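You operate a simulated robot arm through the tools that you are given. There is no shell and no other tool. Be economical: measure what you need, move in short steps, check, and stop when the job is done.

The job below is to be done with a simulated robot arm. You get a single attempt, and the scene is never put back.

TASK
Put the purple brush from the lower shelf of the door rack on the top of the end box. Then push the wide drawer shut. Then open the narrow drawer, put the comb marked "57" from the inside of the narrow drawer on the end table and shut the drawer again. Then turn the belt knob to 15 N. Then open the top desk drawer, take the green pad and put it in the inside of the top desk drawer and shut the drawer again. Then lift the teal box lid open. Keep to this order.

The check looks at the end state, three seconds after you hand in, the way a careful person would. Anything else that was tipped, shoved, dropped, spilled or broken makes it a failure. Lids that push on must go on centred and level and be pressed home; caps that screw on are set level and turned clockwise until they are tight.

THE ROBOT
A 7-joint arm with a two-finger parallel gripper on a trunk, on a base that drives. Base frame: it is fixed to the floor where the robot stands at the start and does not move with it; the origin is under the middle of the robot, x ahead of it, y to its left, z up. Readings come in mm, degrees, newtons and seconds.
With the tool pointing down near the work surface it reaches from about 260 to 600 mm from the robot's upright axis, wherever it stands. Its first joint turns from -166.0 to 166.0 degrees. Places, roughly: belt knob [200, -3300, 1100]; comb [250, -2750, 1000]; end table (62x16 cm) [360, -5700, 1140]; green pad (9x7x5 cm) [-300, -4200, 1200]; inside of the top desk drawer [500, -8500, 500]; narrow drawer [300, -2900, 1000]; purple brush (12x5x7 cm) [500, 100, 900]; teal box lid [-3200, 2600, 900]; top desk drawer [500, -8400, 600]; top of the end box [500, -1800, 1500]; wide drawer [200, -2300, 1000]. Payload 3.4 kg.
The tool frame sits at the grasp point between the pads (the TCP): z along the fingers, y along the line on which they close. The tips reach 30 mm beyond it. Largest opening 94 mm; finger width 28, thickness 10; the body of the gripper, 50 by 96 mm, starts 55 mm behind the TCP.
Orientation is told as [roll, pitch, yaw] about the base's x, y, z axes, in that order, counted from this pose: with the fingers straight down and closing along the base's y, the tool's x points along the base's -x, its y along +y and its z along -z.

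THE INTERFACE
- The arm moves only by the tool move_arm. Its argument "targets" is a list of rows, each a list of 7 numbers: the shift along the tool's x, y, z in units of 500 mm (1.0 is 500 mm), then the turn, a rotation vector about the tool's x, y, z in units of 180 degrees (1.0 is 180 degrees), then the finger opening in mm, from 0 to 94. In form: [[x, y, z, rx, ry, rz, gripper], ...]. A call has 1 to 10 rows; each row is the pose to reach, as a shift and turn from the pose commanded when the call began, along the tool's axes at that moment. A call with a number of a shift or a turn outside -1 to 1 is refused whole. A row lasts 0.2 s, in which the tool goes at most 50 mm and 8.6 degrees; a call with a longer step from one row to the next is refused whole, and so is a gripper value outside its range. Where a pose cannot be reached the arm comes as near as it can. A force on the tool above 40 N (or 10 N above the force at the start of the call, whichever is more), or a blocked arm, ends the call early, and 0.2 s more pass. Each finger travels about 72 mm/s and halts on what it meets, pressing with about 33 N; the grip force reading is that of the motor and also rises with nothing between the fingers. The clock runs only during rows and for 0.2 s after the last one: add rows that repeat a pose to give the fingers time. It gives the time, the measured TCP pose, the force on the tool (base axes), the opening and the grip force at its end, in the units of the frame above (readings bear some noise), with the torque about the TCP (base axes, N m) and any sound that the robot's microphone picked up, and new pictures: "views" is both (left out), scene, wrist or none.
- Cameras (640 x 400 px; columns grow to the right, rows downward): "scene" is now at [13.2, 122.7, 1604.8]; the picture's right is [-0.38, -0.92, 0.00], its down [-0.69, 0.29, -0.67] and it looks along [0.61, -0.26, -0.75] (base axes); focal length 266 px, centre (320, 200). "wrist" rides on the gripper at [76, 14, -103] in the tool frame; the picture's right is [-0.18, 0.98, 0.00], its down [-0.75, -0.14, -0.64] and it looks along [-0.63, -0.12, 0.77] (tool axes); focal length 243 px, centre (320, 200).
- lift_body(by): slides the trunk up (or, below 0, down) by that many mm; the arm and the scene camera ride with it, the base frame stays. It gives what a move gives, with no picture.
- drive_base(legs): drives the robot by 1 to 6 legs, each [ahead, left, turn to the left] in mm, mm and degrees, along the robot's own axes; the way and the turn of a leg run together, so that a leg with both is an arc; at most 1500 mm and 180 degrees a leg. The arm and the cameras ride along, it lands a little off, and it stops where it bumps. It gives what a move gives, and a new picture of the scene camera.
- head_to(pan, tilt): turns the head with the scene camera to pan (to the left, within 155 degrees either way) and tilt (down, from -29 to 69), counted from straight ahead of the robot. It gives what a move gives, and a new picture of the scene camera.
- measure_at(camera, pixels): for up to 12 pixels [column, row] of the newest picture of that camera ("zoom" is the newest enlarged one), the place [x, y, z] in the base frame of the surface seen there, good to about 2 mm. It takes no simulated time.
- close_up(camera, box): a new picture of the part [left, top, right, bottom] of that camera's present view, enlarged. It takes no simulated time.
- sign_off(): hands the job in; it is judged then, once.

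Work in short steps. Measure before you move; look again where a grasp or a placing could have gone wrong, and mend it. You have 131 turns and 260 pictures in all, those below and enlarged ones among them. Open the gripper and draw the arm clear of the work before you hand the job in, unless the task says otherwise; then end with one line.

The tools are called as name(argument=value, ...) on one line, values as JSON. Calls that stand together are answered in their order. move_arm: Moves the arm, as the interface text tells. Its arguments: {"type":"object","properties":{"targets":{"type":"array"},"views":{"type":"string","enum":["both","scene","wrist","none"]}},"required":["targets"]} The other tools are called the same way: lift_body (by) slides the trunk up or down; drive_base (legs) drives the base; head_to (pan, tilt) turns the head that bears the scene camera; measure_at (camera, pixels) gives the place of the surface under pixels of a picture; close_up (camera, box) takes an enlarged picture of a part of a camera's view; sign_off () hands the job in.

At the start:

```text
time_s: 0.0
tool_pos: [344.0, -29.4, 1225.9]
tcp_rot: [0.0, 0.0, -0.1]
force: [-0.1, 0.3, -0.9]
torque: [0.02, -0.01, 0.01]
opening: 94.0
grip_force: 0.0
trunk travel left (down, up): [-275.0, 111.0]
robot x, y, heading: [0.6, -0.3, 0.5]
head pan, tilt: [-22.6, 48.2]
```

scene: 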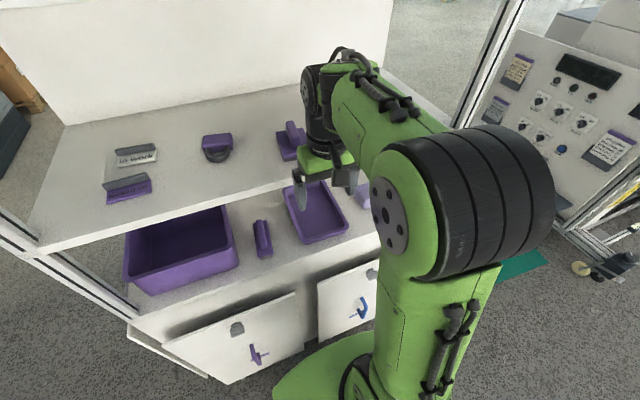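
wrist: 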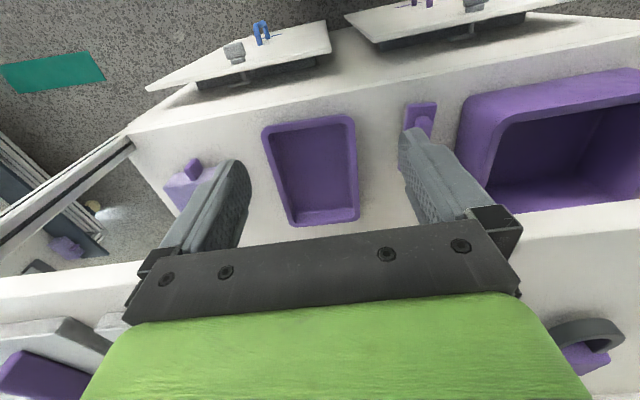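

The scene shows a two-level bench with purple items; I'll enlarge the lower shelf area to find the brush.

close_up(camera="scene", box=[80, 100, 400, 300])

measure_at(camera="scene", pixels=[[262, 225], [263, 250], [217, 140], [130, 188], [136, 157], [290, 145], [320, 215], [180, 240], [250, 270], [340, 240], [150, 220], [250, 170]])

```text
2.00 times, centred on (240, 200) of scene
```

zoom: 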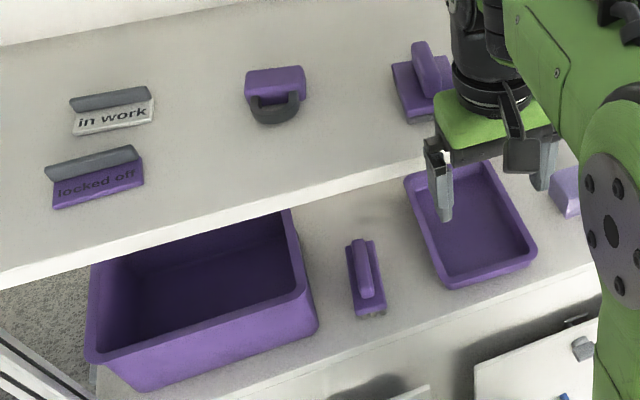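

```text
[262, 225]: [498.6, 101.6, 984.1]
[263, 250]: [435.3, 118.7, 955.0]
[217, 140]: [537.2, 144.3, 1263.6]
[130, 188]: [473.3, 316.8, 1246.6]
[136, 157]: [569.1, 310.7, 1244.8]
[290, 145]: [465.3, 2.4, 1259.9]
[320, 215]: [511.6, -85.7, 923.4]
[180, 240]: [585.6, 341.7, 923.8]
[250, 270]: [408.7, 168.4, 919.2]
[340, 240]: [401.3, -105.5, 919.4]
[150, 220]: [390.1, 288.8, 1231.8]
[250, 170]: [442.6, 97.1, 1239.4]
```

Brush sits on the lower shelf around zoom (365,275). I measure its ends, the shelf edges, and the upper shelf front edge.

measure_at(camera="zoom", pixels=[[360, 245], [366, 285], [366, 297], [350, 300], [383, 310], [370, 315], [372, 345], [352, 188], [352, 200], [352, 212], [376, 260], [480, 310]])

head_to(pan=-50, tilt=25)

```text
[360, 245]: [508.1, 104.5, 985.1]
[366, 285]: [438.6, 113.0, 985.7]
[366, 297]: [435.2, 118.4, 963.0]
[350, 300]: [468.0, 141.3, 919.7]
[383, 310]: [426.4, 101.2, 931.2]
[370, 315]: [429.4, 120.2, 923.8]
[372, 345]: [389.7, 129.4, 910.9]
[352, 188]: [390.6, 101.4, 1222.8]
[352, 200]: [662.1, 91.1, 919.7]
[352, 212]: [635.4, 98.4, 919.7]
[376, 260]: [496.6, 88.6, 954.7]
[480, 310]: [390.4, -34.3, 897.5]
```

```text
time_s: 0.9
tool_pos: [343.4, -29.1, 1225.8]
tcp_rot: [0.0, 0.0, 0.0]
force: [0.4, -0.7, 0.5]
torque: [-0.02, -0.02, 0.0]
opening: 94.0
grip_force: 0.0
trunk travel left (down, up): [-275.0, 111.0]
robot x, y, heading: [-2.1, 0.1, 0.2]
head pan, tilt: [-50.0, 25.0]
```

scene: 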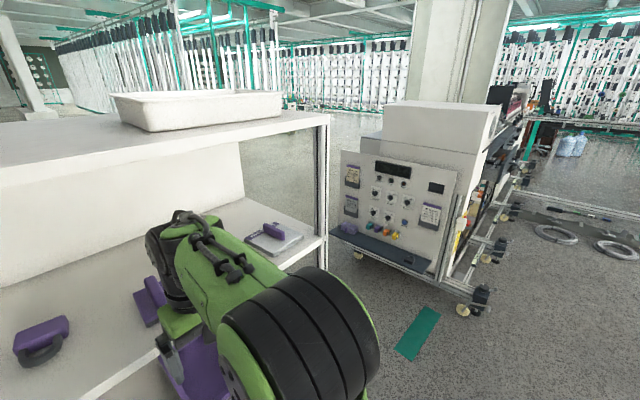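

The end box is likely the machine housing at (440,120) or the tray holder; I'll measure these and the shelf top.

measure_at(camera="scene", pixels=[[430, 104], [395, 103], [480, 107], [430, 130], [465, 118], [390, 160], [200, 95], [100, 130], [280, 115], [390, 235], [348, 228], [418, 330]])

close_up(camera="scene", box=[320, 80, 560, 290])

```text
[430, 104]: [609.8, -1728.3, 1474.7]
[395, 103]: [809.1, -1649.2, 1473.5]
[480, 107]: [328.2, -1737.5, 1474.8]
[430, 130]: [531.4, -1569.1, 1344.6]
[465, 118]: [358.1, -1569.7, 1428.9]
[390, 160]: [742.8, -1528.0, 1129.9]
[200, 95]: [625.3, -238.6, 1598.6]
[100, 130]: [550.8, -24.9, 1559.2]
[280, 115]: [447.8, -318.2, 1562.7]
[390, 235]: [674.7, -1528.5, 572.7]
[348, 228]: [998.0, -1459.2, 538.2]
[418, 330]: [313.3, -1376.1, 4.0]
```

```text
1.90 times, centred on (440, 185) of scene
```

zoom: 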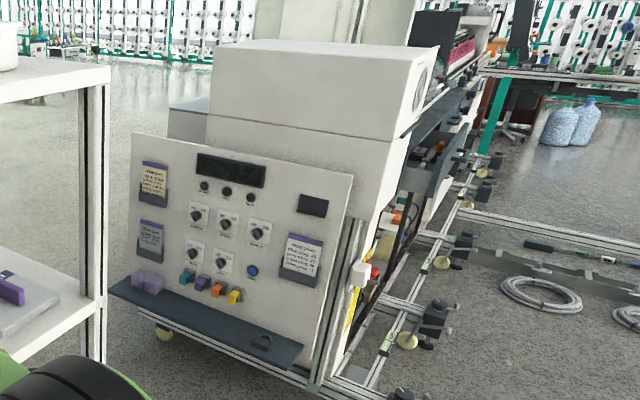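

Box top is z≈1475. Now for the brush: back off 60 mm from the shelf front, pitch the tool 45° so the fingers point forward-down, before lowering the trunk.

move_arm(targets=[[0.06, 0, 0, 0, 0, 0, 94], [0.12, 0, 0, 0, 0, 0, 94]], views="none")

lift_body(by=-150)

head_to(pan=5, tilt=50)

```text
time_s: 1.5
tool_pos: [281.2, -31.0, 1225.9]
tcp_rot: [0.0, 0.0, 0.0]
force: [-0.4, -0.3, 1.2]
torque: [0.01, 0.01, 0.01]
opening: 94.0
grip_force: 0.1
trunk travel left (down, up): [-275.0, 111.0]
robot x, y, heading: [-0.8, -1.1, 0.1]
head pan, tilt: [-50.0, 25.0]
```

```text
time_s: 3.3
tool_pos: [282.5, -30.9, 1077.4]
tcp_rot: [0.0, 0.0, 0.0]
force: [-0.8, 0.6, 0.3]
torque: [-0.01, 0.03, 0.0]
opening: 94.1
grip_force: 0.1
trunk travel left (down, up): [-125.0, 261.0]
robot x, y, heading: [0.3, -1.5, 0.2]
head pan, tilt: [-50.0, 25.0]
```

```text
time_s: 4.5
tool_pos: [282.6, -30.1, 1076.4]
tcp_rot: [0.0, 0.0, 0.0]
force: [0.0, 0.2, 0.3]
torque: [-0.03, -0.01, 0.0]
opening: 93.8
grip_force: 0.0
trunk travel left (down, up): [-125.0, 261.0]
robot x, y, heading: [-0.9, -1.2, 0.0]
head pan, tilt: [5.0, 50.0]
```

scene: 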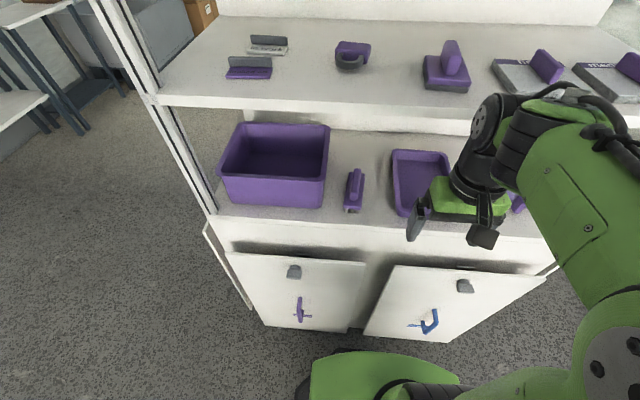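

Clear view of the brush at (355,190). I enlarge it to measure its axis.

close_up(camera="scene", box=[310, 145, 406, 225])

move_arm(targets=[[0, 0.06, 0, 0, -0.04, 0, 94], [0, 0.12, 0, 0, -0.08, 0, 94], [0, 0.18, 0, 0, -0.125, 0, 94], [0, 0.24, 0, 0, -0.165, 0, 94], [0, 0.28, 0, 0, -0.21, 0, 94], [0, 0.28, 0, 0, -0.25, 0, 94]])

```text
5.00 times, centred on (358, 185) of scene
```

zoom: 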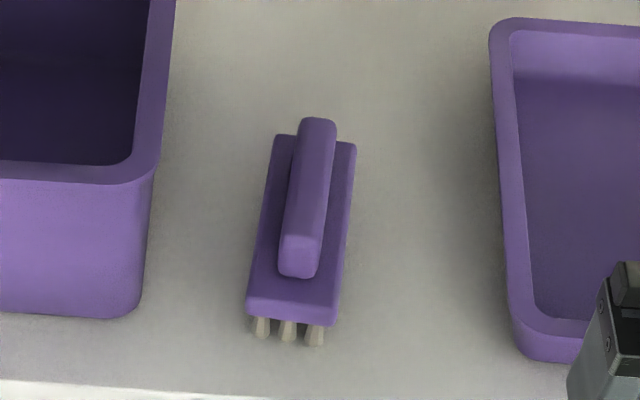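

```text
time_s: 5.9
tool_pos: [283.1, 111.3, 1078.5]
tcp_rot: [-0.1, -45.2, 0.0]
force: [-0.5, -0.2, 0.3]
torque: [0.01, -0.01, 0.01]
opening: 93.9
grip_force: 0.1
trunk travel left (down, up): [-125.0, 261.0]
robot x, y, heading: [-2.8, -2.6, -0.0]
head pan, tilt: [5.0, 50.0]
```

scene: 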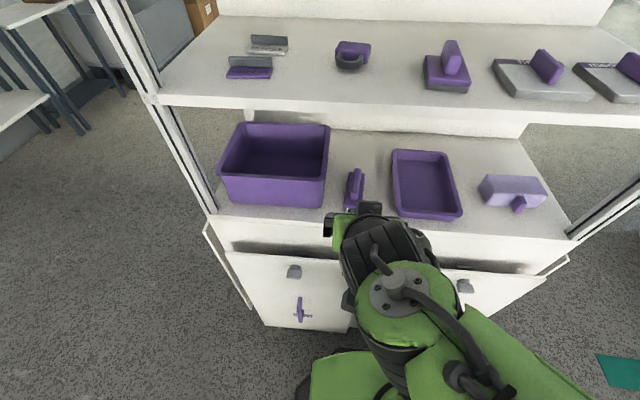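
wrist: 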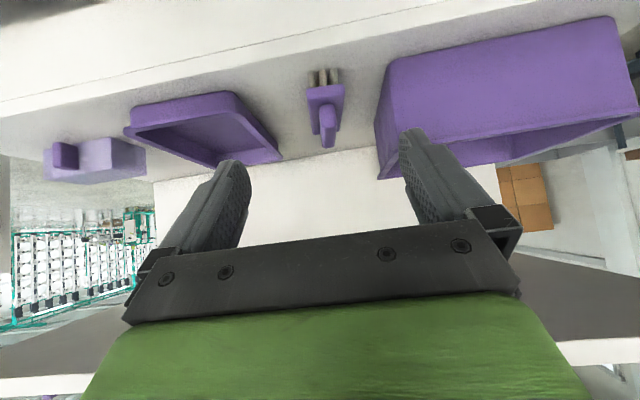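

I measure the brush block corners in the zoom.

measure_at(camera="zoom", pixels=[[279, 140], [350, 148], [252, 294], [333, 306], [290, 312], [318, 125], [298, 270], [262, 325], [314, 335], [150, 250], [508, 300], [270, 220]])

```text
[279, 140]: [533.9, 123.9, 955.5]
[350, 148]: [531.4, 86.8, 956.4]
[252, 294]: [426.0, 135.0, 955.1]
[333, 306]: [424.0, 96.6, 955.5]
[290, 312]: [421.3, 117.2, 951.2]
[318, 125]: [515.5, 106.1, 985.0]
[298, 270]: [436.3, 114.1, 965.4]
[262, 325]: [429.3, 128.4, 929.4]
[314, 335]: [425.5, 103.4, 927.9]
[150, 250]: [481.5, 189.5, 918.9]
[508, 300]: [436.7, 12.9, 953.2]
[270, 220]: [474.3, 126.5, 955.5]
```

Block axis runs (424,116)→(533,105), yaw −5.8°, z 937–956. I go to a pre-grasp 150 mm back along a 45° approach with that yaw.

move_arm(targets=[[-0.042, 0.0114, 0.0657, 0.0114, 0, 0.0114, 94], [-0.0847, 0.0228, 0.1314, 0.0228, 0, 0.0228, 94], [-0.0847, 0.0228, 0.1314, 0.0228, 0, 0.0228, 94]])

```text
time_s: 6.7
tool_pos: [360.6, 120.5, 1062.5]
tcp_rot: [0.1, -45.1, -5.7]
force: [0.5, -0.3, -0.2]
torque: [-0.02, -0.01, -0.02]
opening: 94.1
grip_force: 0.1
trunk travel left (down, up): [-125.0, 261.0]
robot x, y, heading: [-1.6, 0.8, 0.2]
head pan, tilt: [5.0, 50.0]
```

scene: 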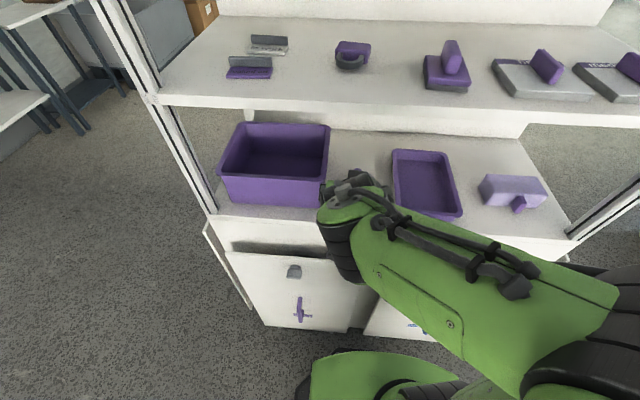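
wrist: 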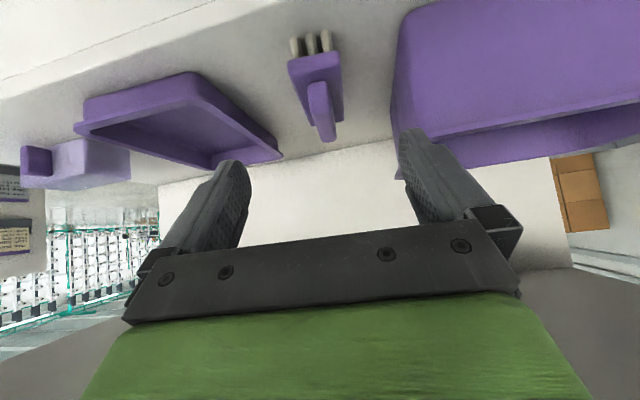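

Aligned with the brush in the wrist view. I narrow to 72 mm to clear the bin and advance along the tool axis to the grasp.

move_arm(targets=[[0, 0, 0.08, 0, 0, 0, 72], [0, 0, 0.16, 0, 0, 0, 72], [0, 0, 0.24, 0, 0, 0, 72], [0, 0, 0.3, 0, 0, 0, 72]])

```text
time_s: 7.7
tool_pos: [465.9, 109.4, 954.9]
tcp_rot: [-0.2, -45.0, -5.7]
force: [-0.4, 0.6, -0.2]
torque: [0.01, 0.02, -0.02]
opening: 72.0
grip_force: 0.1
trunk travel left (down, up): [-125.0, 261.0]
robot x, y, heading: [3.6, -0.4, 0.1]
head pan, tilt: [5.0, 50.0]
```

scene: 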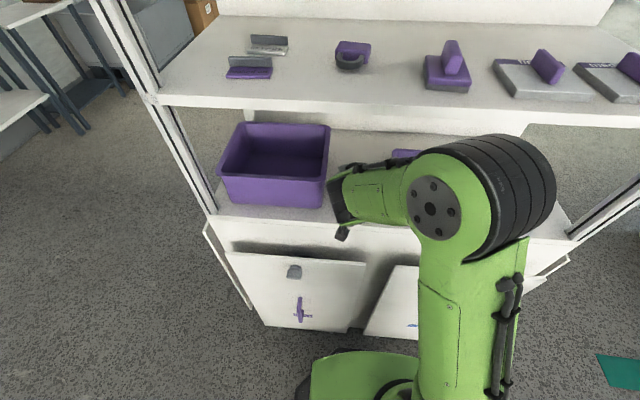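
wrist: 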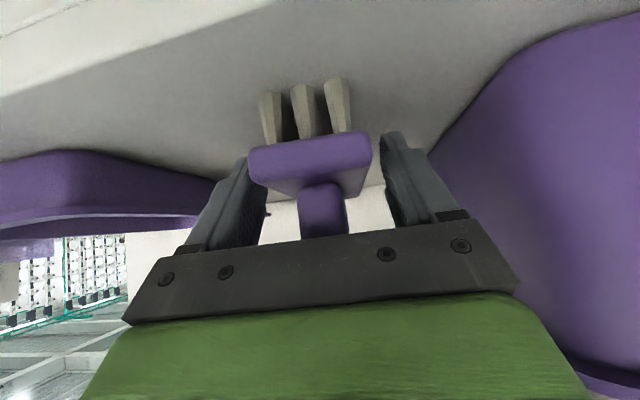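

The block is between the fingers; close.

move_arm(targets=[[0, 0, 0, 0, 0, 0, 45], [0, 0, 0, 0, 0, 0, 30], [0, 0, 0, 0, 0, 0, 30]], views="wrist")

```text
time_s: 8.5
tool_pos: [464.6, 109.2, 956.0]
tcp_rot: [0.0, -45.0, -5.8]
force: [-0.2, -0.2, 0.2]
torque: [0.01, -0.04, 0.0]
opening: 48.3
grip_force: 32.9
trunk travel left (down, up): [-125.0, 261.0]
robot x, y, heading: [-0.7, 0.5, -0.2]
head pan, tilt: [5.0, 50.0]
```

wrist: 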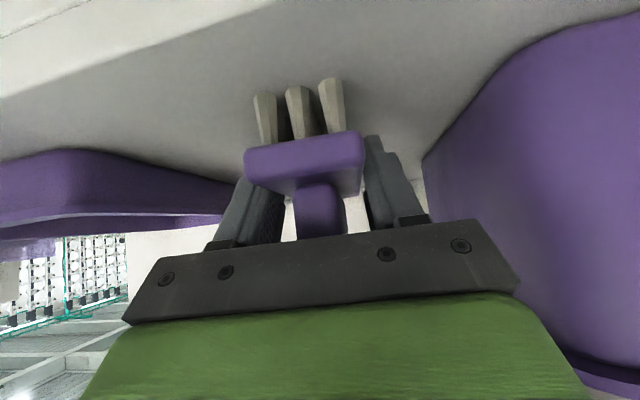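

Gripped at 48 mm. Lift 50 mm, then withdraw straight back 190 mm in −x.

move_arm(targets=[[-0.035, 0, -0.035, 0, 0, 0, 30], [-0.07, 0, -0.07, 0, 0, 0, 30], [-0.01, -0.009, -0.13, 0, 0, 0, 30], [0.05, -0.018, -0.19, 0, 0, 0, 30], [0.11, -0.027, -0.25, 0, 0, 0, 30], [0.17, -0.036, -0.31, 0, 0, 0, 30], [0.19, -0.038, -0.33, 0, 0, 0, 30]])

```text
time_s: 10.1
tool_pos: [303.2, 120.2, 1010.9]
tcp_rot: [0.6, -44.9, -6.2]
force: [-0.4, 0.0, 0.1]
torque: [-0.02, -0.02, 0.01]
opening: 29.8
grip_force: 0.2
out of reach, approached as far as the arm can: row 6, 7
trunk travel left (down, up): [-125.0, 261.0]
robot x, y, heading: [-0.1, -1.0, 0.2]
head pan, tilt: [5.0, 50.0]
```

scene: 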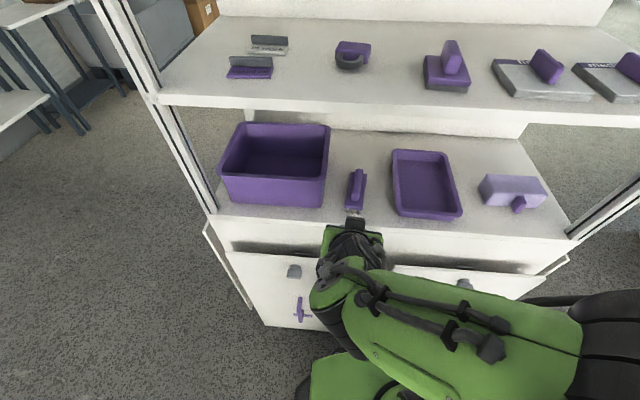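
wrist: 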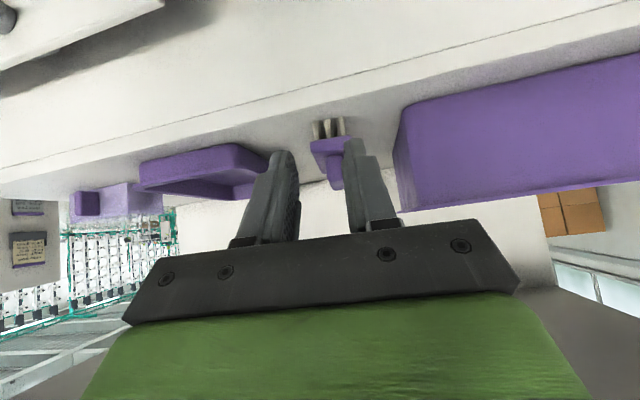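

The grip slipped off (the pads only held the block's top edge); the brush is back upright on the shelf around (356,190). I re-measure it.

close_up(camera="scene", box=[310, 145, 406, 225])

```text
5.00 times, centred on (358, 185) of scene
```

zoom: 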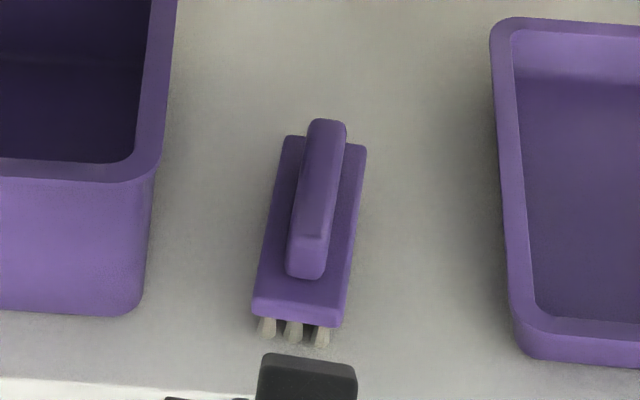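

measure_at(camera="zoom", pixels=[[288, 142], [361, 150], [257, 300], [340, 310], [296, 316], [330, 125], [306, 262], [268, 325], [322, 335], [262, 240]])

```text
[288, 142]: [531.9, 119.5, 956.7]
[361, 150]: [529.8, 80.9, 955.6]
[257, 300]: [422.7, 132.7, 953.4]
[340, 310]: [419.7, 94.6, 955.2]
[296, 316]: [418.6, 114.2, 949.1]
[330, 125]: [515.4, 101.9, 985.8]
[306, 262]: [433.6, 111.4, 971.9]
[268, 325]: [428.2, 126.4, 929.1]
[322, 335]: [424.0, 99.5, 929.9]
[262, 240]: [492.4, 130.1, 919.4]
```

Brush axis now (421,114)→(531,100), yaw −7°. I'll back the base 150 mm for room and use a flatter (20°) approach so the pads cover the full block height.

drive_base(legs=[[-150, 0, 0]])

lift_body(by=-60)

```text
time_s: 11.5
tool_pos: [152.1, 120.6, 1011.2]
tcp_rot: [0.7, -44.9, -6.2]
force: [-0.1, 0.0, 0.8]
torque: [0.01, -0.03, 0.04]
opening: 30.3
grip_force: 0.1
trunk travel left (down, up): [-125.0, 261.0]
robot x, y, heading: [-150.6, -0.8, -0.1]
head pan, tilt: [5.0, 50.0]
```

scene: 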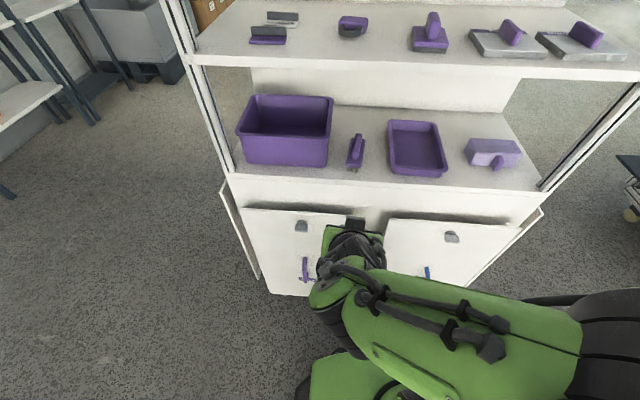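

```text
time_s: 12.5
tool_pos: [153.3, 120.3, 948.4]
tcp_rot: [0.7, -44.9, -6.3]
force: [-0.7, 0.5, 0.5]
torque: [-0.01, 0.0, -0.01]
opening: 30.0
grip_force: 0.3
trunk travel left (down, up): [-65.0, 321.0]
robot x, y, heading: [-152.7, 1.7, 0.0]
head pan, tilt: [5.0, 50.0]
```

Now to the pre-grasp at about (350,122,987), fingers 20° below horizontal.

move_arm(targets=[[-0.066, 0.009, 0.044, 0.0006, -0.0278, 0.0006, 72], [-0.133, 0.018, 0.0886, 0.0012, -0.0556, 0.0012, 72], [-0.2, 0.027, 0.133, 0.0018, -0.083, 0.0018, 72], [-0.266, 0.036, 0.177, 0.0024, -0.111, 0.0024, 72], [-0.332, 0.0454, 0.2216, 0.003, -0.139, 0.003, 72], [-0.332, 0.0454, 0.2216, 0.003, -0.139, 0.003, 72]])

```text
time_s: 13.9
tool_pos: [351.8, 121.4, 988.9]
tcp_rot: [1.8, -70.0, -8.2]
force: [0.2, 0.6, 0.0]
torque: [-0.02, -0.01, 0.01]
opening: 71.8
grip_force: 0.1
trunk travel left (down, up): [-65.0, 321.0]
robot x, y, heading: [-149.8, -1.3, -0.1]
head pan, tilt: [5.0, 50.0]
```

scene: 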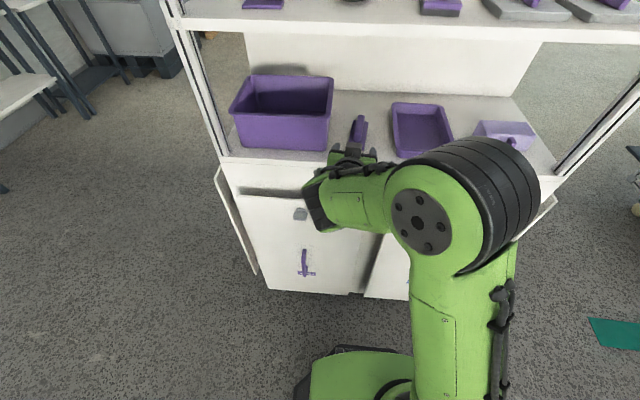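
wrist: 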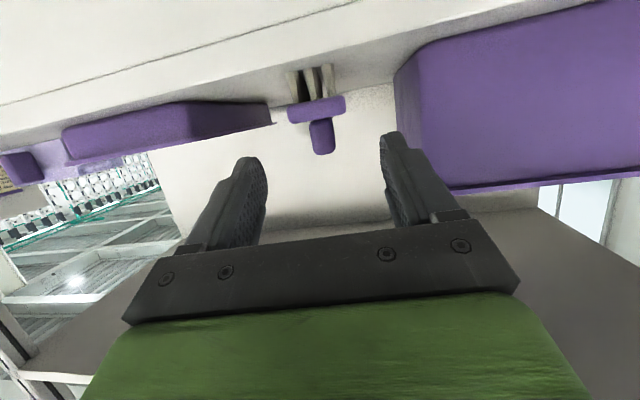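

Aligned; advancing 119 mm along the tool axis to straddle the block.

move_arm(targets=[[0.001, 0, 0.08, 0, 0, 0, 72], [0.002, 0, 0.16, 0, 0, 0, 72], [0.004, 0, 0.238, 0, 0, 0, 72], [0.004, 0, 0.238, 0, 0, 0, 72]], views="wrist")

```text
time_s: 14.9
tool_pos: [461.2, 109.4, 946.6]
tcp_rot: [1.8, -70.0, -8.3]
force: [-0.5, -1.0, 0.6]
torque: [0.0, -0.01, 0.0]
opening: 72.0
grip_force: 0.1
trunk travel left (down, up): [-65.0, 321.0]
robot x, y, heading: [-148.9, -2.3, -0.3]
head pan, tilt: [5.0, 50.0]
```

wrist: 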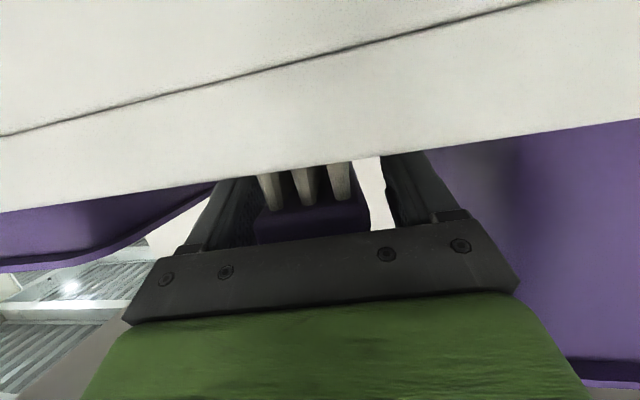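

Straddling; close and lift a little.

move_arm(targets=[[0, 0, 0, 0, 0, 0, 50], [0, 0, 0, 0, 0, 0, 30], [0, 0, 0, 0, 0, 0, 30], [0, 0, 0, 0, 0, 0, 30], [-0.03, 0, -0.01, 0, 0, 0, 30], [-0.06, 0, -0.02, 0, 0, 0, 30], [-0.09, 0, -0.03, 0, 0, 0, 30]])

```text
time_s: 16.5
tool_pos: [462.9, 111.0, 992.2]
tcp_rot: [1.7, -69.8, -8.3]
force: [0.0, 0.0, -1.1]
torque: [-0.01, -0.01, -0.03]
opening: 48.7
grip_force: 33.4
trunk travel left (down, up): [-65.0, 321.0]
robot x, y, heading: [-150.9, 1.2, -0.3]
head pan, tilt: [5.0, 50.0]
```

scene: 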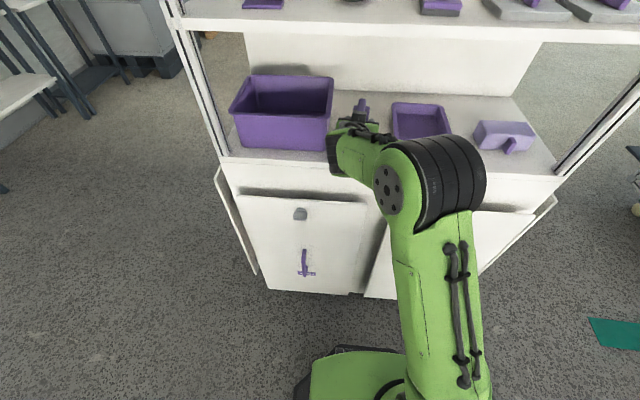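
wrist: 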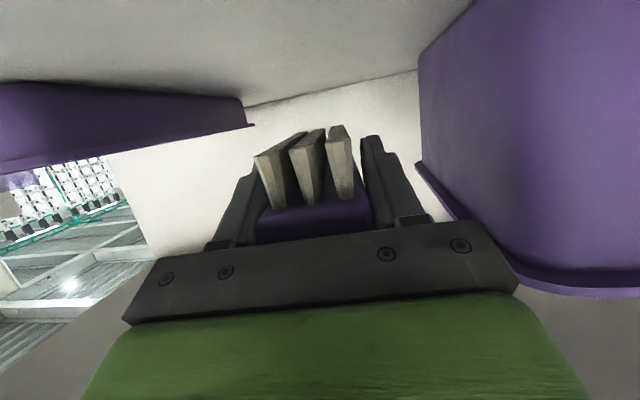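

The brush is held (48.7 mm, 33 N). I back out 350 mm away from the rack, then check grip and look toward the end box.

drive_base(legs=[[-350, 0, 0]])

head_to(pan=-65, tilt=25)

close_up(camera="wrist", box=[120, 60, 520, 310])

```text
time_s: 18.8
tool_pos: [113.4, 109.5, 992.9]
tcp_rot: [1.9, -69.8, -8.3]
force: [0.9, -0.5, -1.9]
torque: [-0.01, 0.01, -0.01]
opening: 48.7
grip_force: 33.3
trunk travel left (down, up): [-65.0, 321.0]
robot x, y, heading: [-499.6, 2.6, -0.0]
head pan, tilt: [5.0, 50.0]
```

scene: 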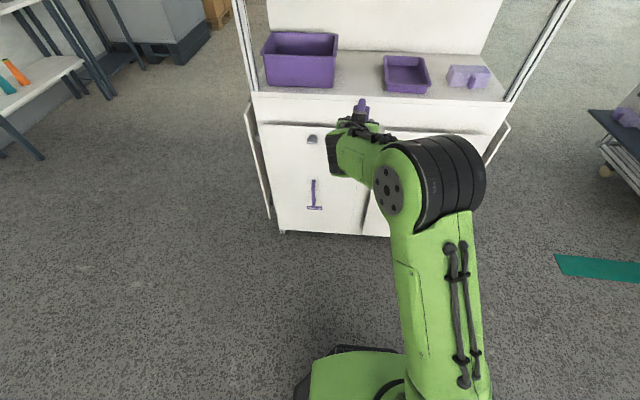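

```text
time_s: 20.2
tool_pos: [113.7, 109.8, 992.8]
tcp_rot: [1.8, -69.9, -8.4]
force: [0.5, -0.4, -1.1]
torque: [-0.02, -0.01, 0.0]
opening: 48.9
grip_force: 32.7
trunk travel left (down, up): [-65.0, 321.0]
robot x, y, heading: [-499.7, -4.5, -0.5]
head pan, tilt: [-65.0, 25.0]
```

scene: 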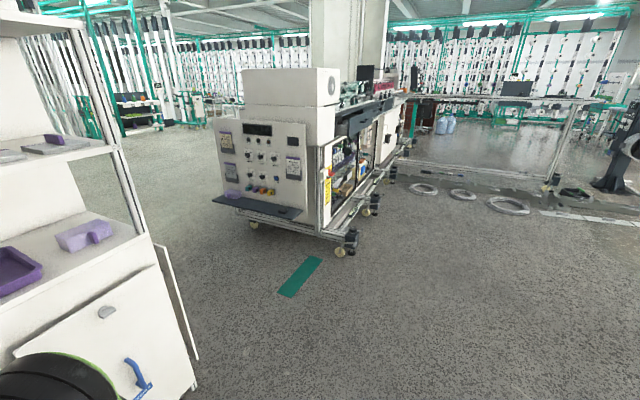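

```text
1.60 times, centred on (320, 185) of wrist
```

zoom: 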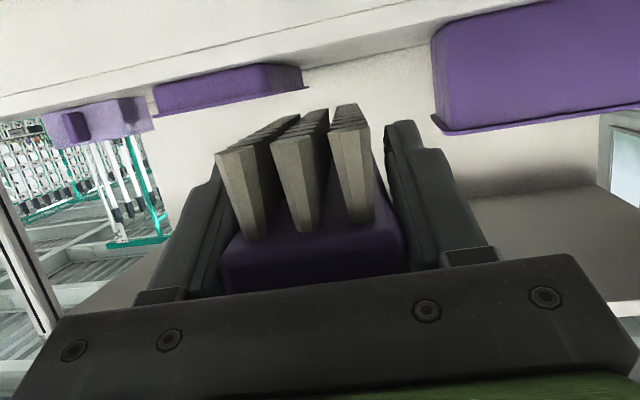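

Grip is firm. I measure obstacles around the machine's aisle side and the box's extents.

measure_at(camera="scene", pixels=[[345, 253], [352, 235], [330, 100], [290, 98], [340, 78], [260, 100], [375, 210], [330, 225], [390, 178], [300, 275], [420, 190], [318, 70]])

close_up(camera="scene", box=[220, 50, 440, 265])

```text
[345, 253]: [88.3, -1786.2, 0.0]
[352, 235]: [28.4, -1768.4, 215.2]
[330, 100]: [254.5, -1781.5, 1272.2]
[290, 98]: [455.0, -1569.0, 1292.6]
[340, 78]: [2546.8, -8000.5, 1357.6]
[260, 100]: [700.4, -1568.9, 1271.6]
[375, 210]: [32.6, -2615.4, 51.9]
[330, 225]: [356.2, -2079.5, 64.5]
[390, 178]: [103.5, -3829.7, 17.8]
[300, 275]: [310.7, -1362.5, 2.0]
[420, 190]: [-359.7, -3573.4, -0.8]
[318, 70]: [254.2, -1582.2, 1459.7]
```

```text
1.86 times, centred on (330, 158) of scene
```

zoom: 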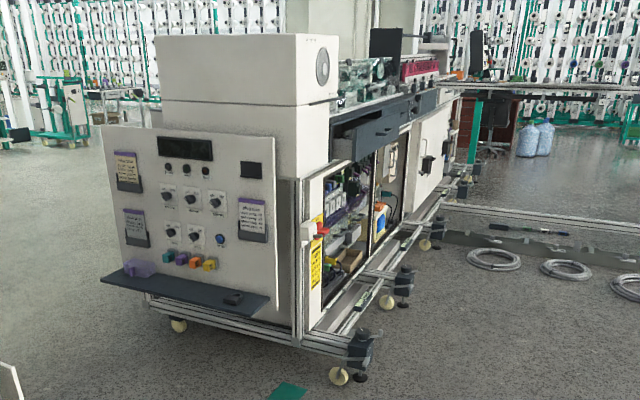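

Box top x 254+, y ≤ −1569, z 1475; floor casters reach x≈20. Raise trunk and arm first, then drive alongside.

lift_body(by=320)

move_arm(targets=[[-0.09, 0, -0.033, 0, 0, 0, 30], [-0.18, 0, -0.066, 0, 0, 0, 30], [-0.27, 0, -0.099, 0, 0, 0, 30], [-0.36, 0, -0.131, 0, 0, 0, 30], [-0.43, 0, -0.157, 0, 0, 0, 30], [-0.47, 0, -0.171, 0, 0, 0, 30]], views="none")

drive_base(legs=[[0, -1000, 0]])

```text
time_s: 23.3
tool_pos: [114.2, 108.2, 1312.6]
tcp_rot: [1.7, -69.9, -8.4]
force: [1.0, 0.0, -1.7]
torque: [0.0, 0.02, 0.0]
opening: 48.8
grip_force: 33.3
trunk travel left (down, up): [-385.0, 1.0]
robot x, y, heading: [-501.7, 4.1, 0.0]
head pan, tilt: [-65.0, 25.0]
```

```text
time_s: 24.7
tool_pos: [116.7, 108.3, 1562.7]
tcp_rot: [1.6, -69.7, -8.2]
force: [0.4, 0.1, -0.4]
torque: [0.0, 0.01, -0.05]
opening: 48.8
grip_force: 33.0
trunk travel left (down, up): [-385.0, 1.0]
robot x, y, heading: [-500.7, -0.3, -0.1]
head pan, tilt: [-65.0, 25.0]
```

```text
time_s: 29.9
tool_pos: [113.7, -886.6, 1563.8]
tcp_rot: [1.7, -69.8, -8.1]
force: [-0.3, 0.6, -2.0]
torque: [0.04, 0.0, 0.01]
opening: 48.8
grip_force: 33.0
trunk travel left (down, up): [-385.0, 1.0]
robot x, y, heading: [-498.2, -992.6, 0.2]
head pan, tilt: [-65.0, 25.0]
```

scene: 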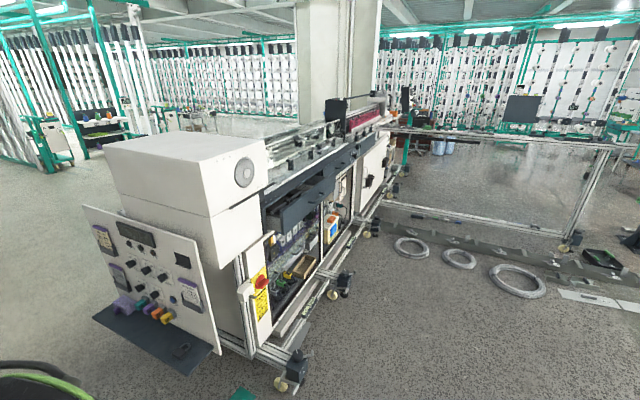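

TCP reaches 1563. Measure box top corners and open drawer extents.

measure_at(camera="scene", pixels=[[265, 142], [203, 160], [180, 150], [270, 205], [285, 222], [322, 200], [336, 182], [290, 365], [345, 280], [240, 290], [350, 160], [372, 225]])

close_up(camera="scene", box=[220, 85, 420, 210])

```text
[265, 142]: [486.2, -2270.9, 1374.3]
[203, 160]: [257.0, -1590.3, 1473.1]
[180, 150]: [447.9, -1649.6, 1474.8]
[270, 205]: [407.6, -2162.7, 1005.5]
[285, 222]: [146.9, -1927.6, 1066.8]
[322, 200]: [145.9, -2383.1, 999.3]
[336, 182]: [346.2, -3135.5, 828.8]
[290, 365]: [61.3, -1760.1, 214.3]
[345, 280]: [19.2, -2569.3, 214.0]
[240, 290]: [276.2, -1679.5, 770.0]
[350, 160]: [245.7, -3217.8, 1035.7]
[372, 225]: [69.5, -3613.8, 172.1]
```

```text
3.20 times, centred on (320, 148) of scene
```

zoom: 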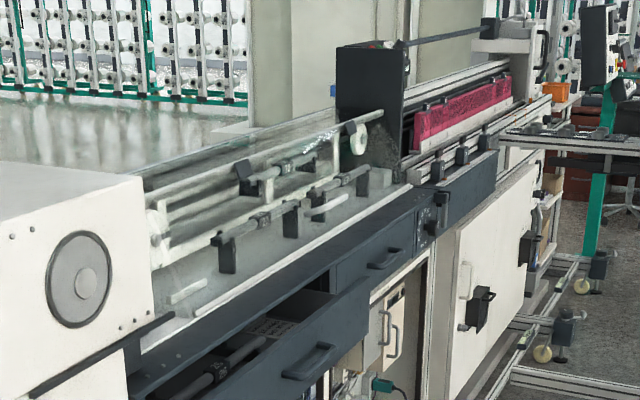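

Drive alongside, then ahead so the brush is over the box top (TCP z 1563 clears the top at 1475).

drive_base(legs=[[0, -823, 0], [198, 0, 0]])

head_to(pan=10, tilt=35)

```text
time_s: 35.5
tool_pos: [303.1, -1718.5, 1560.6]
tcp_rot: [1.3, -69.6, -7.7]
force: [1.1, -0.9, -2.2]
torque: [0.02, 0.02, -0.01]
opening: 49.0
grip_force: 32.7
trunk travel left (down, up): [-385.0, 1.0]
robot x, y, heading: [-316.3, -1831.9, 0.0]
head pan, tilt: [-65.0, 25.0]
stopped in leg 2: the robot was blocked; the commanded pose is now the measured one
```

scene: 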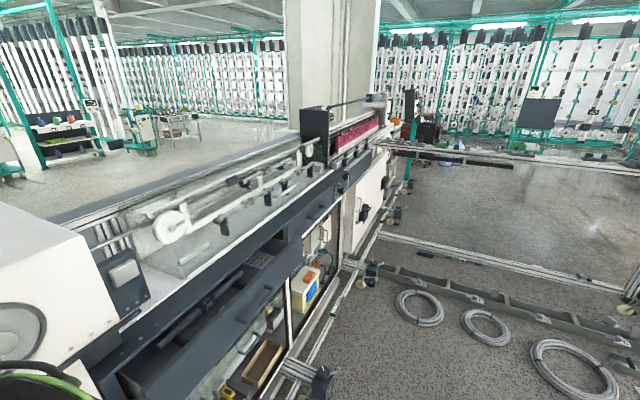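

```text
time_s: 37.0
tool_pos: [296.0, -1719.3, 1562.0]
tcp_rot: [1.8, -69.9, -7.8]
force: [-0.9, -0.6, -1.5]
torque: [0.0, 0.04, -0.02]
opening: 49.0
grip_force: 33.1
trunk travel left (down, up): [-385.0, 1.0]
robot x, y, heading: [-318.1, -1831.6, 0.3]
head pan, tilt: [10.0, 35.0]
```

scene: 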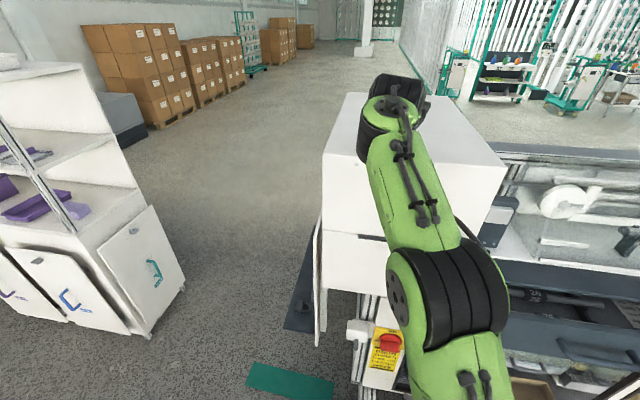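

Base is against the frame (x≈−318). I extend 60 mm forward with the arm over the box, then view before lowering.

move_arm(targets=[[-0.02, 0.0068, 0.056, 0, 0, 0, 30], [-0.0406, 0.0136, 0.112, 0, 0, 0, 30], [0.02, 0.013, 0.134, 0, 0, 0, 30], [0.02, 0.013, 0.134, 0, 0, 0, 30]])

```text
time_s: 38.0
tool_pos: [350.8, -1719.0, 1526.5]
tcp_rot: [1.8, -69.9, -7.8]
force: [-0.1, -0.7, -0.1]
torque: [0.0, 0.0, 0.06]
opening: 48.8
grip_force: 32.7
out of reach, approached as far as the arm can: row 2, 3, 4
trunk travel left (down, up): [-385.0, 1.0]
robot x, y, heading: [-320.8, -1833.0, -0.0]
head pan, tilt: [10.0, 35.0]
```

scene: 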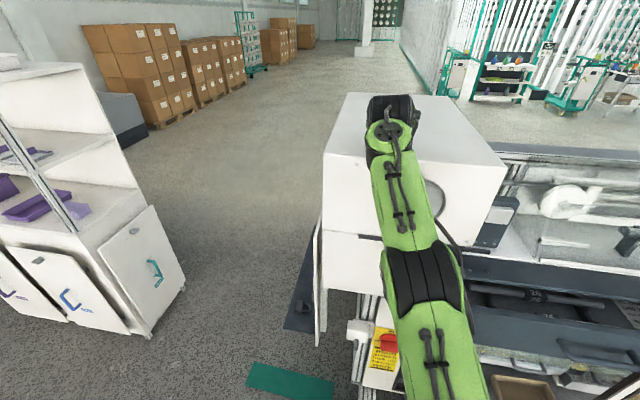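
wrist: 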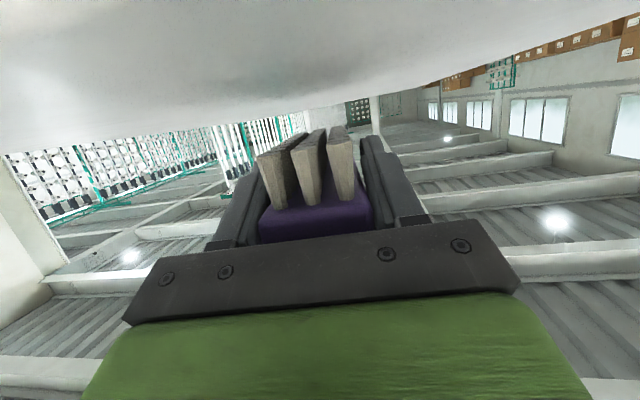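

At the reach limit but well placed over the top (brush spans x≈310–420). I lower with the trunk, 22 mm.

lift_body(by=-22)

close_up(camera="wrist", box=[120, 60, 520, 310])

```text
time_s: 38.6
tool_pos: [349.7, -1719.0, 1504.4]
tcp_rot: [1.9, -69.9, -7.9]
force: [-0.1, 0.2, -1.2]
torque: [0.01, 0.01, 0.03]
opening: 48.7
grip_force: 32.6
trunk travel left (down, up): [-363.0, 23.0]
robot x, y, heading: [-320.8, -1831.3, 0.1]
head pan, tilt: [10.0, 35.0]
```

```text
1.60 times, centred on (320, 185) of wrist
```

zoom: 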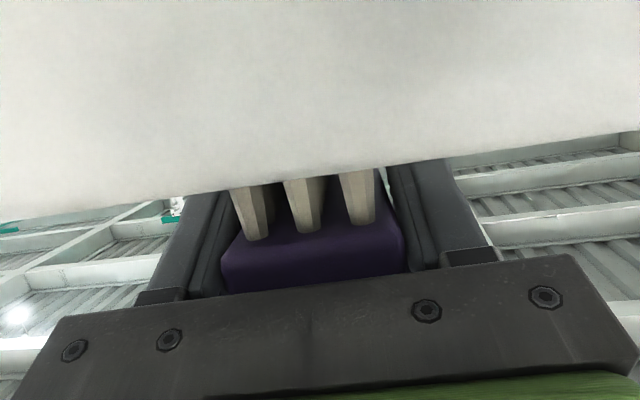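

Almost touching; lower 3 mm more.

lift_body(by=-3)

```text
time_s: 39.2
tool_pos: [350.8, -1718.6, 1503.0]
tcp_rot: [2.0, -69.9, -7.9]
force: [1.1, 0.4, -1.0]
torque: [-0.03, -0.01, 0.0]
opening: 48.8
grip_force: 33.5
trunk travel left (down, up): [-360.0, 26.0]
robot x, y, heading: [-321.7, -1830.1, 0.5]
head pan, tilt: [10.0, 35.0]
```

One more mm, then open to 72.

lift_body(by=-1.5)

move_arm(targets=[[0, 0, 0, 0, 0, 0, 60], [0, 0, 0, 0, 0, 0, 74], [0, 0, 0, 0, 0, 0, 74]])

```text
time_s: 39.7
tool_pos: [350.1, -1719.8, 1500.6]
tcp_rot: [1.9, -69.9, -7.9]
force: [-0.1, -0.5, -1.3]
torque: [-0.02, 0.02, 0.03]
opening: 48.8
grip_force: 33.5
trunk travel left (down, up): [-358.0, 27.0]
robot x, y, heading: [-316.6, -1833.4, 0.2]
head pan, tilt: [10.0, 35.0]
```

```text
time_s: 40.5
tool_pos: [349.8, -1718.1, 1500.3]
tcp_rot: [1.8, -69.8, -7.9]
force: [0.2, -0.1, -0.4]
torque: [-0.01, 0.01, 0.03]
opening: 74.0
grip_force: 0.2
trunk travel left (down, up): [-358.0, 27.0]
robot x, y, heading: [-314.1, -1830.7, 0.2]
head pan, tilt: [10.0, 35.0]
```

scene: 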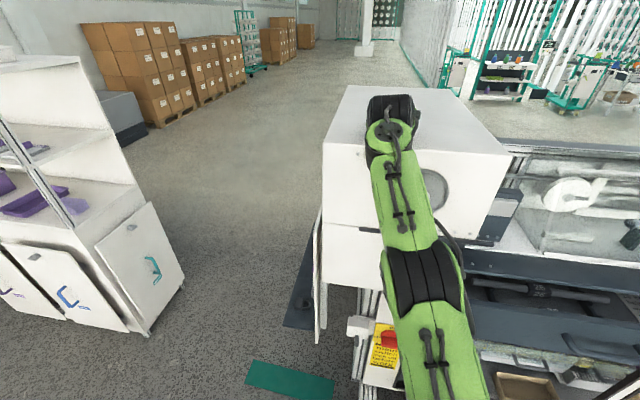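
wrist: 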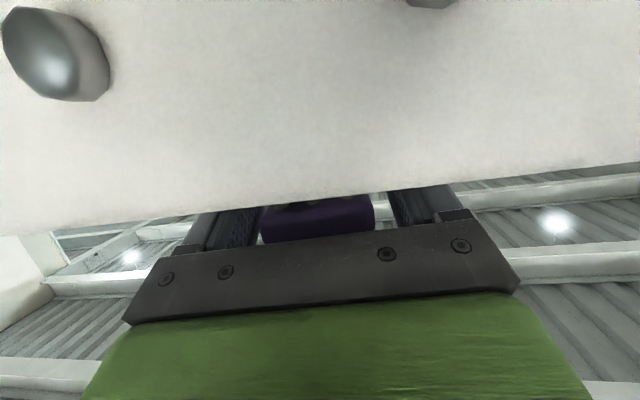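

Released. Withdraw along the tool axis and look.

move_arm(targets=[[0, 0, -0.08, 0, 0, 0, 74], [0, 0, -0.16, 0, 0, 0, 74], [0, 0, -0.24, 0, 0, 0, 74], [0, 0, -0.34, 0, 0, 0, 74]])

```text
time_s: 41.5
tool_pos: [189.3, -1703.9, 1559.9]
tcp_rot: [1.8, -70.0, -7.9]
force: [0.5, 0.3, -0.4]
torque: [-0.02, -0.01, -0.01]
opening: 74.0
grip_force: 0.1
trunk travel left (down, up): [-358.0, 27.0]
robot x, y, heading: [-317.7, -1833.1, 0.3]
head pan, tilt: [10.0, 35.0]
```

scene: 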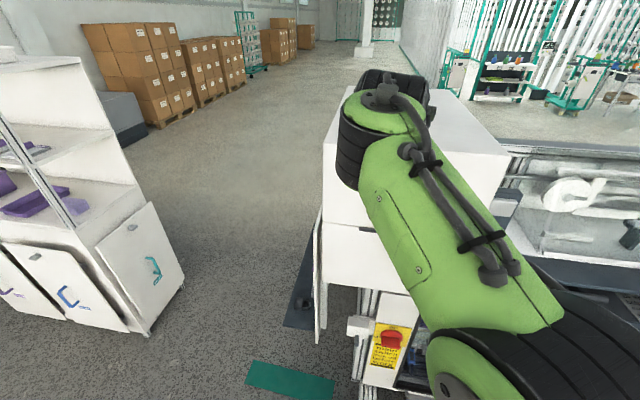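
wrist: 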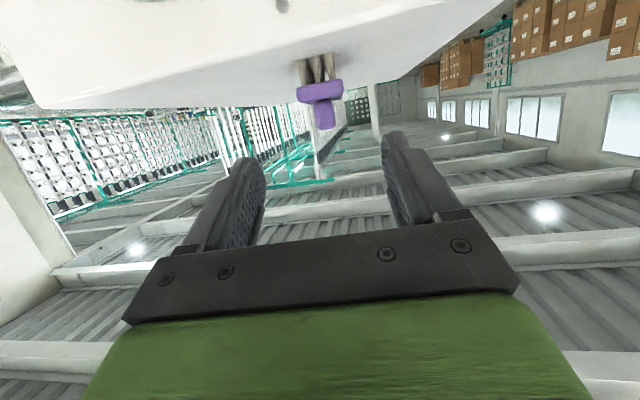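

Brush stands upright on the box. Now back off and move to the wide drawer, lowering the trunk.

drive_base(legs=[[-250, 0, 0], [0, -430, 0]])

lift_body(by=-300)

head_to(pan=-5, tilt=35)

```text
time_s: 45.5
tool_pos: [-54.0, -2132.8, 1558.5]
tcp_rot: [1.9, -69.9, -7.7]
force: [0.2, -1.1, -0.2]
torque: [-0.01, 0.04, 0.01]
opening: 73.8
grip_force: 0.0
trunk travel left (down, up): [-358.0, 27.0]
robot x, y, heading: [-567.4, -2256.0, 0.4]
head pan, tilt: [10.0, 35.0]
```

scene: 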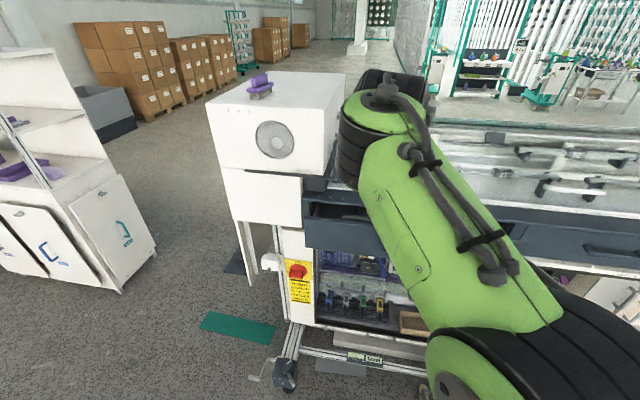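

```text
time_s: 48.5
tool_pos: [-54.1, -2132.0, 1258.2]
tcp_rot: [1.9, -69.9, -7.7]
force: [-0.1, -1.3, -0.2]
torque: [-0.02, -0.02, -0.02]
opening: 73.9
grip_force: 0.1
trunk travel left (down, up): [-58.0, 327.0]
robot x, y, heading: [-564.2, -2260.9, 0.4]
head pan, tilt: [10.0, 35.0]
```

```text
time_s: 49.3
tool_pos: [-54.3, -2132.6, 1258.1]
tcp_rot: [1.8, -70.0, -7.5]
force: [0.3, 0.3, -0.4]
torque: [0.03, 0.03, -0.02]
opening: 74.1
grip_force: 0.0
trunk travel left (down, up): [-58.0, 327.0]
robot x, y, heading: [-564.9, -2259.4, 0.3]
head pan, tilt: [-5.0, 35.0]
```

scene: 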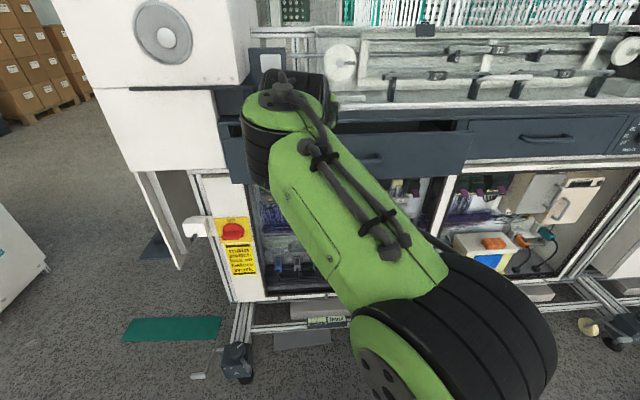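

Wide drawer front spans columns 225–475, handle (370,155); narrow drawer at (545,138). Measure both.

measure_at(camera="scene", pixels=[[228, 160], [468, 140], [462, 170], [372, 155], [420, 155], [545, 137], [480, 130], [480, 150], [620, 140], [525, 136], [440, 128], [490, 170]])

close_up(camera="scene", box=[400, 80, 640, 230])

```text
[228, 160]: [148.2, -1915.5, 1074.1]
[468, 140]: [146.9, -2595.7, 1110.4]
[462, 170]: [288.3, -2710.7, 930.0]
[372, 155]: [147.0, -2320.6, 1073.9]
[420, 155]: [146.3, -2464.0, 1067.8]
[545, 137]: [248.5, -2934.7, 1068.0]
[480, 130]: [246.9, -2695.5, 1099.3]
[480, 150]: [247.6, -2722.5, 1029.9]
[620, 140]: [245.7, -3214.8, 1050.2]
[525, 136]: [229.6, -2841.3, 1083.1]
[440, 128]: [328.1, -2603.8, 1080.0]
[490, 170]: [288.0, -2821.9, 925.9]
```

```text
2.67 times, centred on (520, 155) of scene
```

zoom: 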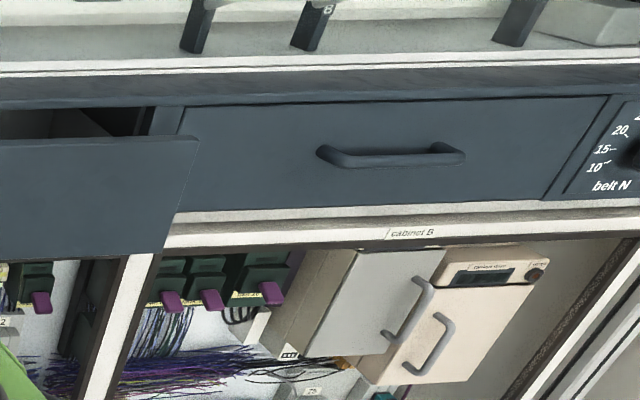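

Wide drawer face x=147, z≈1000–1112, centre y≈−2255; closed plane ≈247. Lower the arm in free space with fingers closed, then drive to alignment.

move_arm(targets=[[0.09, 0, 0.033, 0, 0, 0, 40], [0.18, 0, 0.066, 0, 0, 0, 10], [0.27, 0, 0.099, 0, 0, 0, 0], [0.36, 0, 0.131, 0, 0, 0, 0], [0.4, 0, 0.146, 0, 0, 0, 0]], views="none")

drive_base(legs=[[0, -122, 0], [120, 0, 0]])

```text
time_s: 50.5
tool_pos: [-53.9, -2127.8, 1043.4]
tcp_rot: [1.8, -69.9, -7.6]
force: [0.4, 0.1, -0.7]
torque: [0.03, -0.04, -0.03]
opening: 0.0
grip_force: 33.0
trunk travel left (down, up): [-58.0, 327.0]
robot x, y, heading: [-571.0, -2258.9, 0.4]
head pan, tilt: [-5.0, 35.0]
```

```text
time_s: 52.6
tool_pos: [67.7, -2247.4, 1043.3]
tcp_rot: [1.8, -69.8, -7.5]
force: [0.6, 0.5, 1.0]
torque: [0.04, 0.02, -0.03]
opening: 0.1
grip_force: 33.2
trunk travel left (down, up): [-58.0, 327.0]
robot x, y, heading: [-443.6, -2379.2, 0.5]
head pan, tilt: [-5.0, 35.0]
```

scene: 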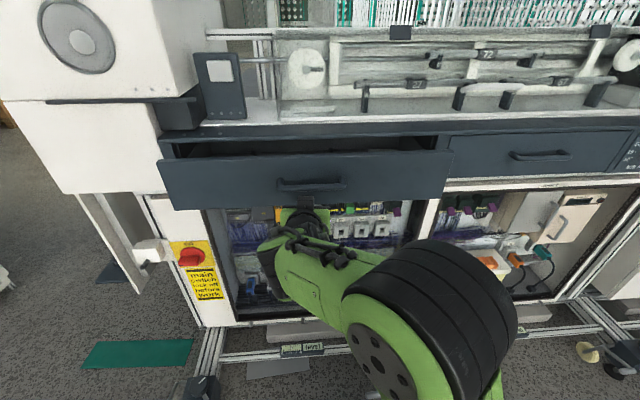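

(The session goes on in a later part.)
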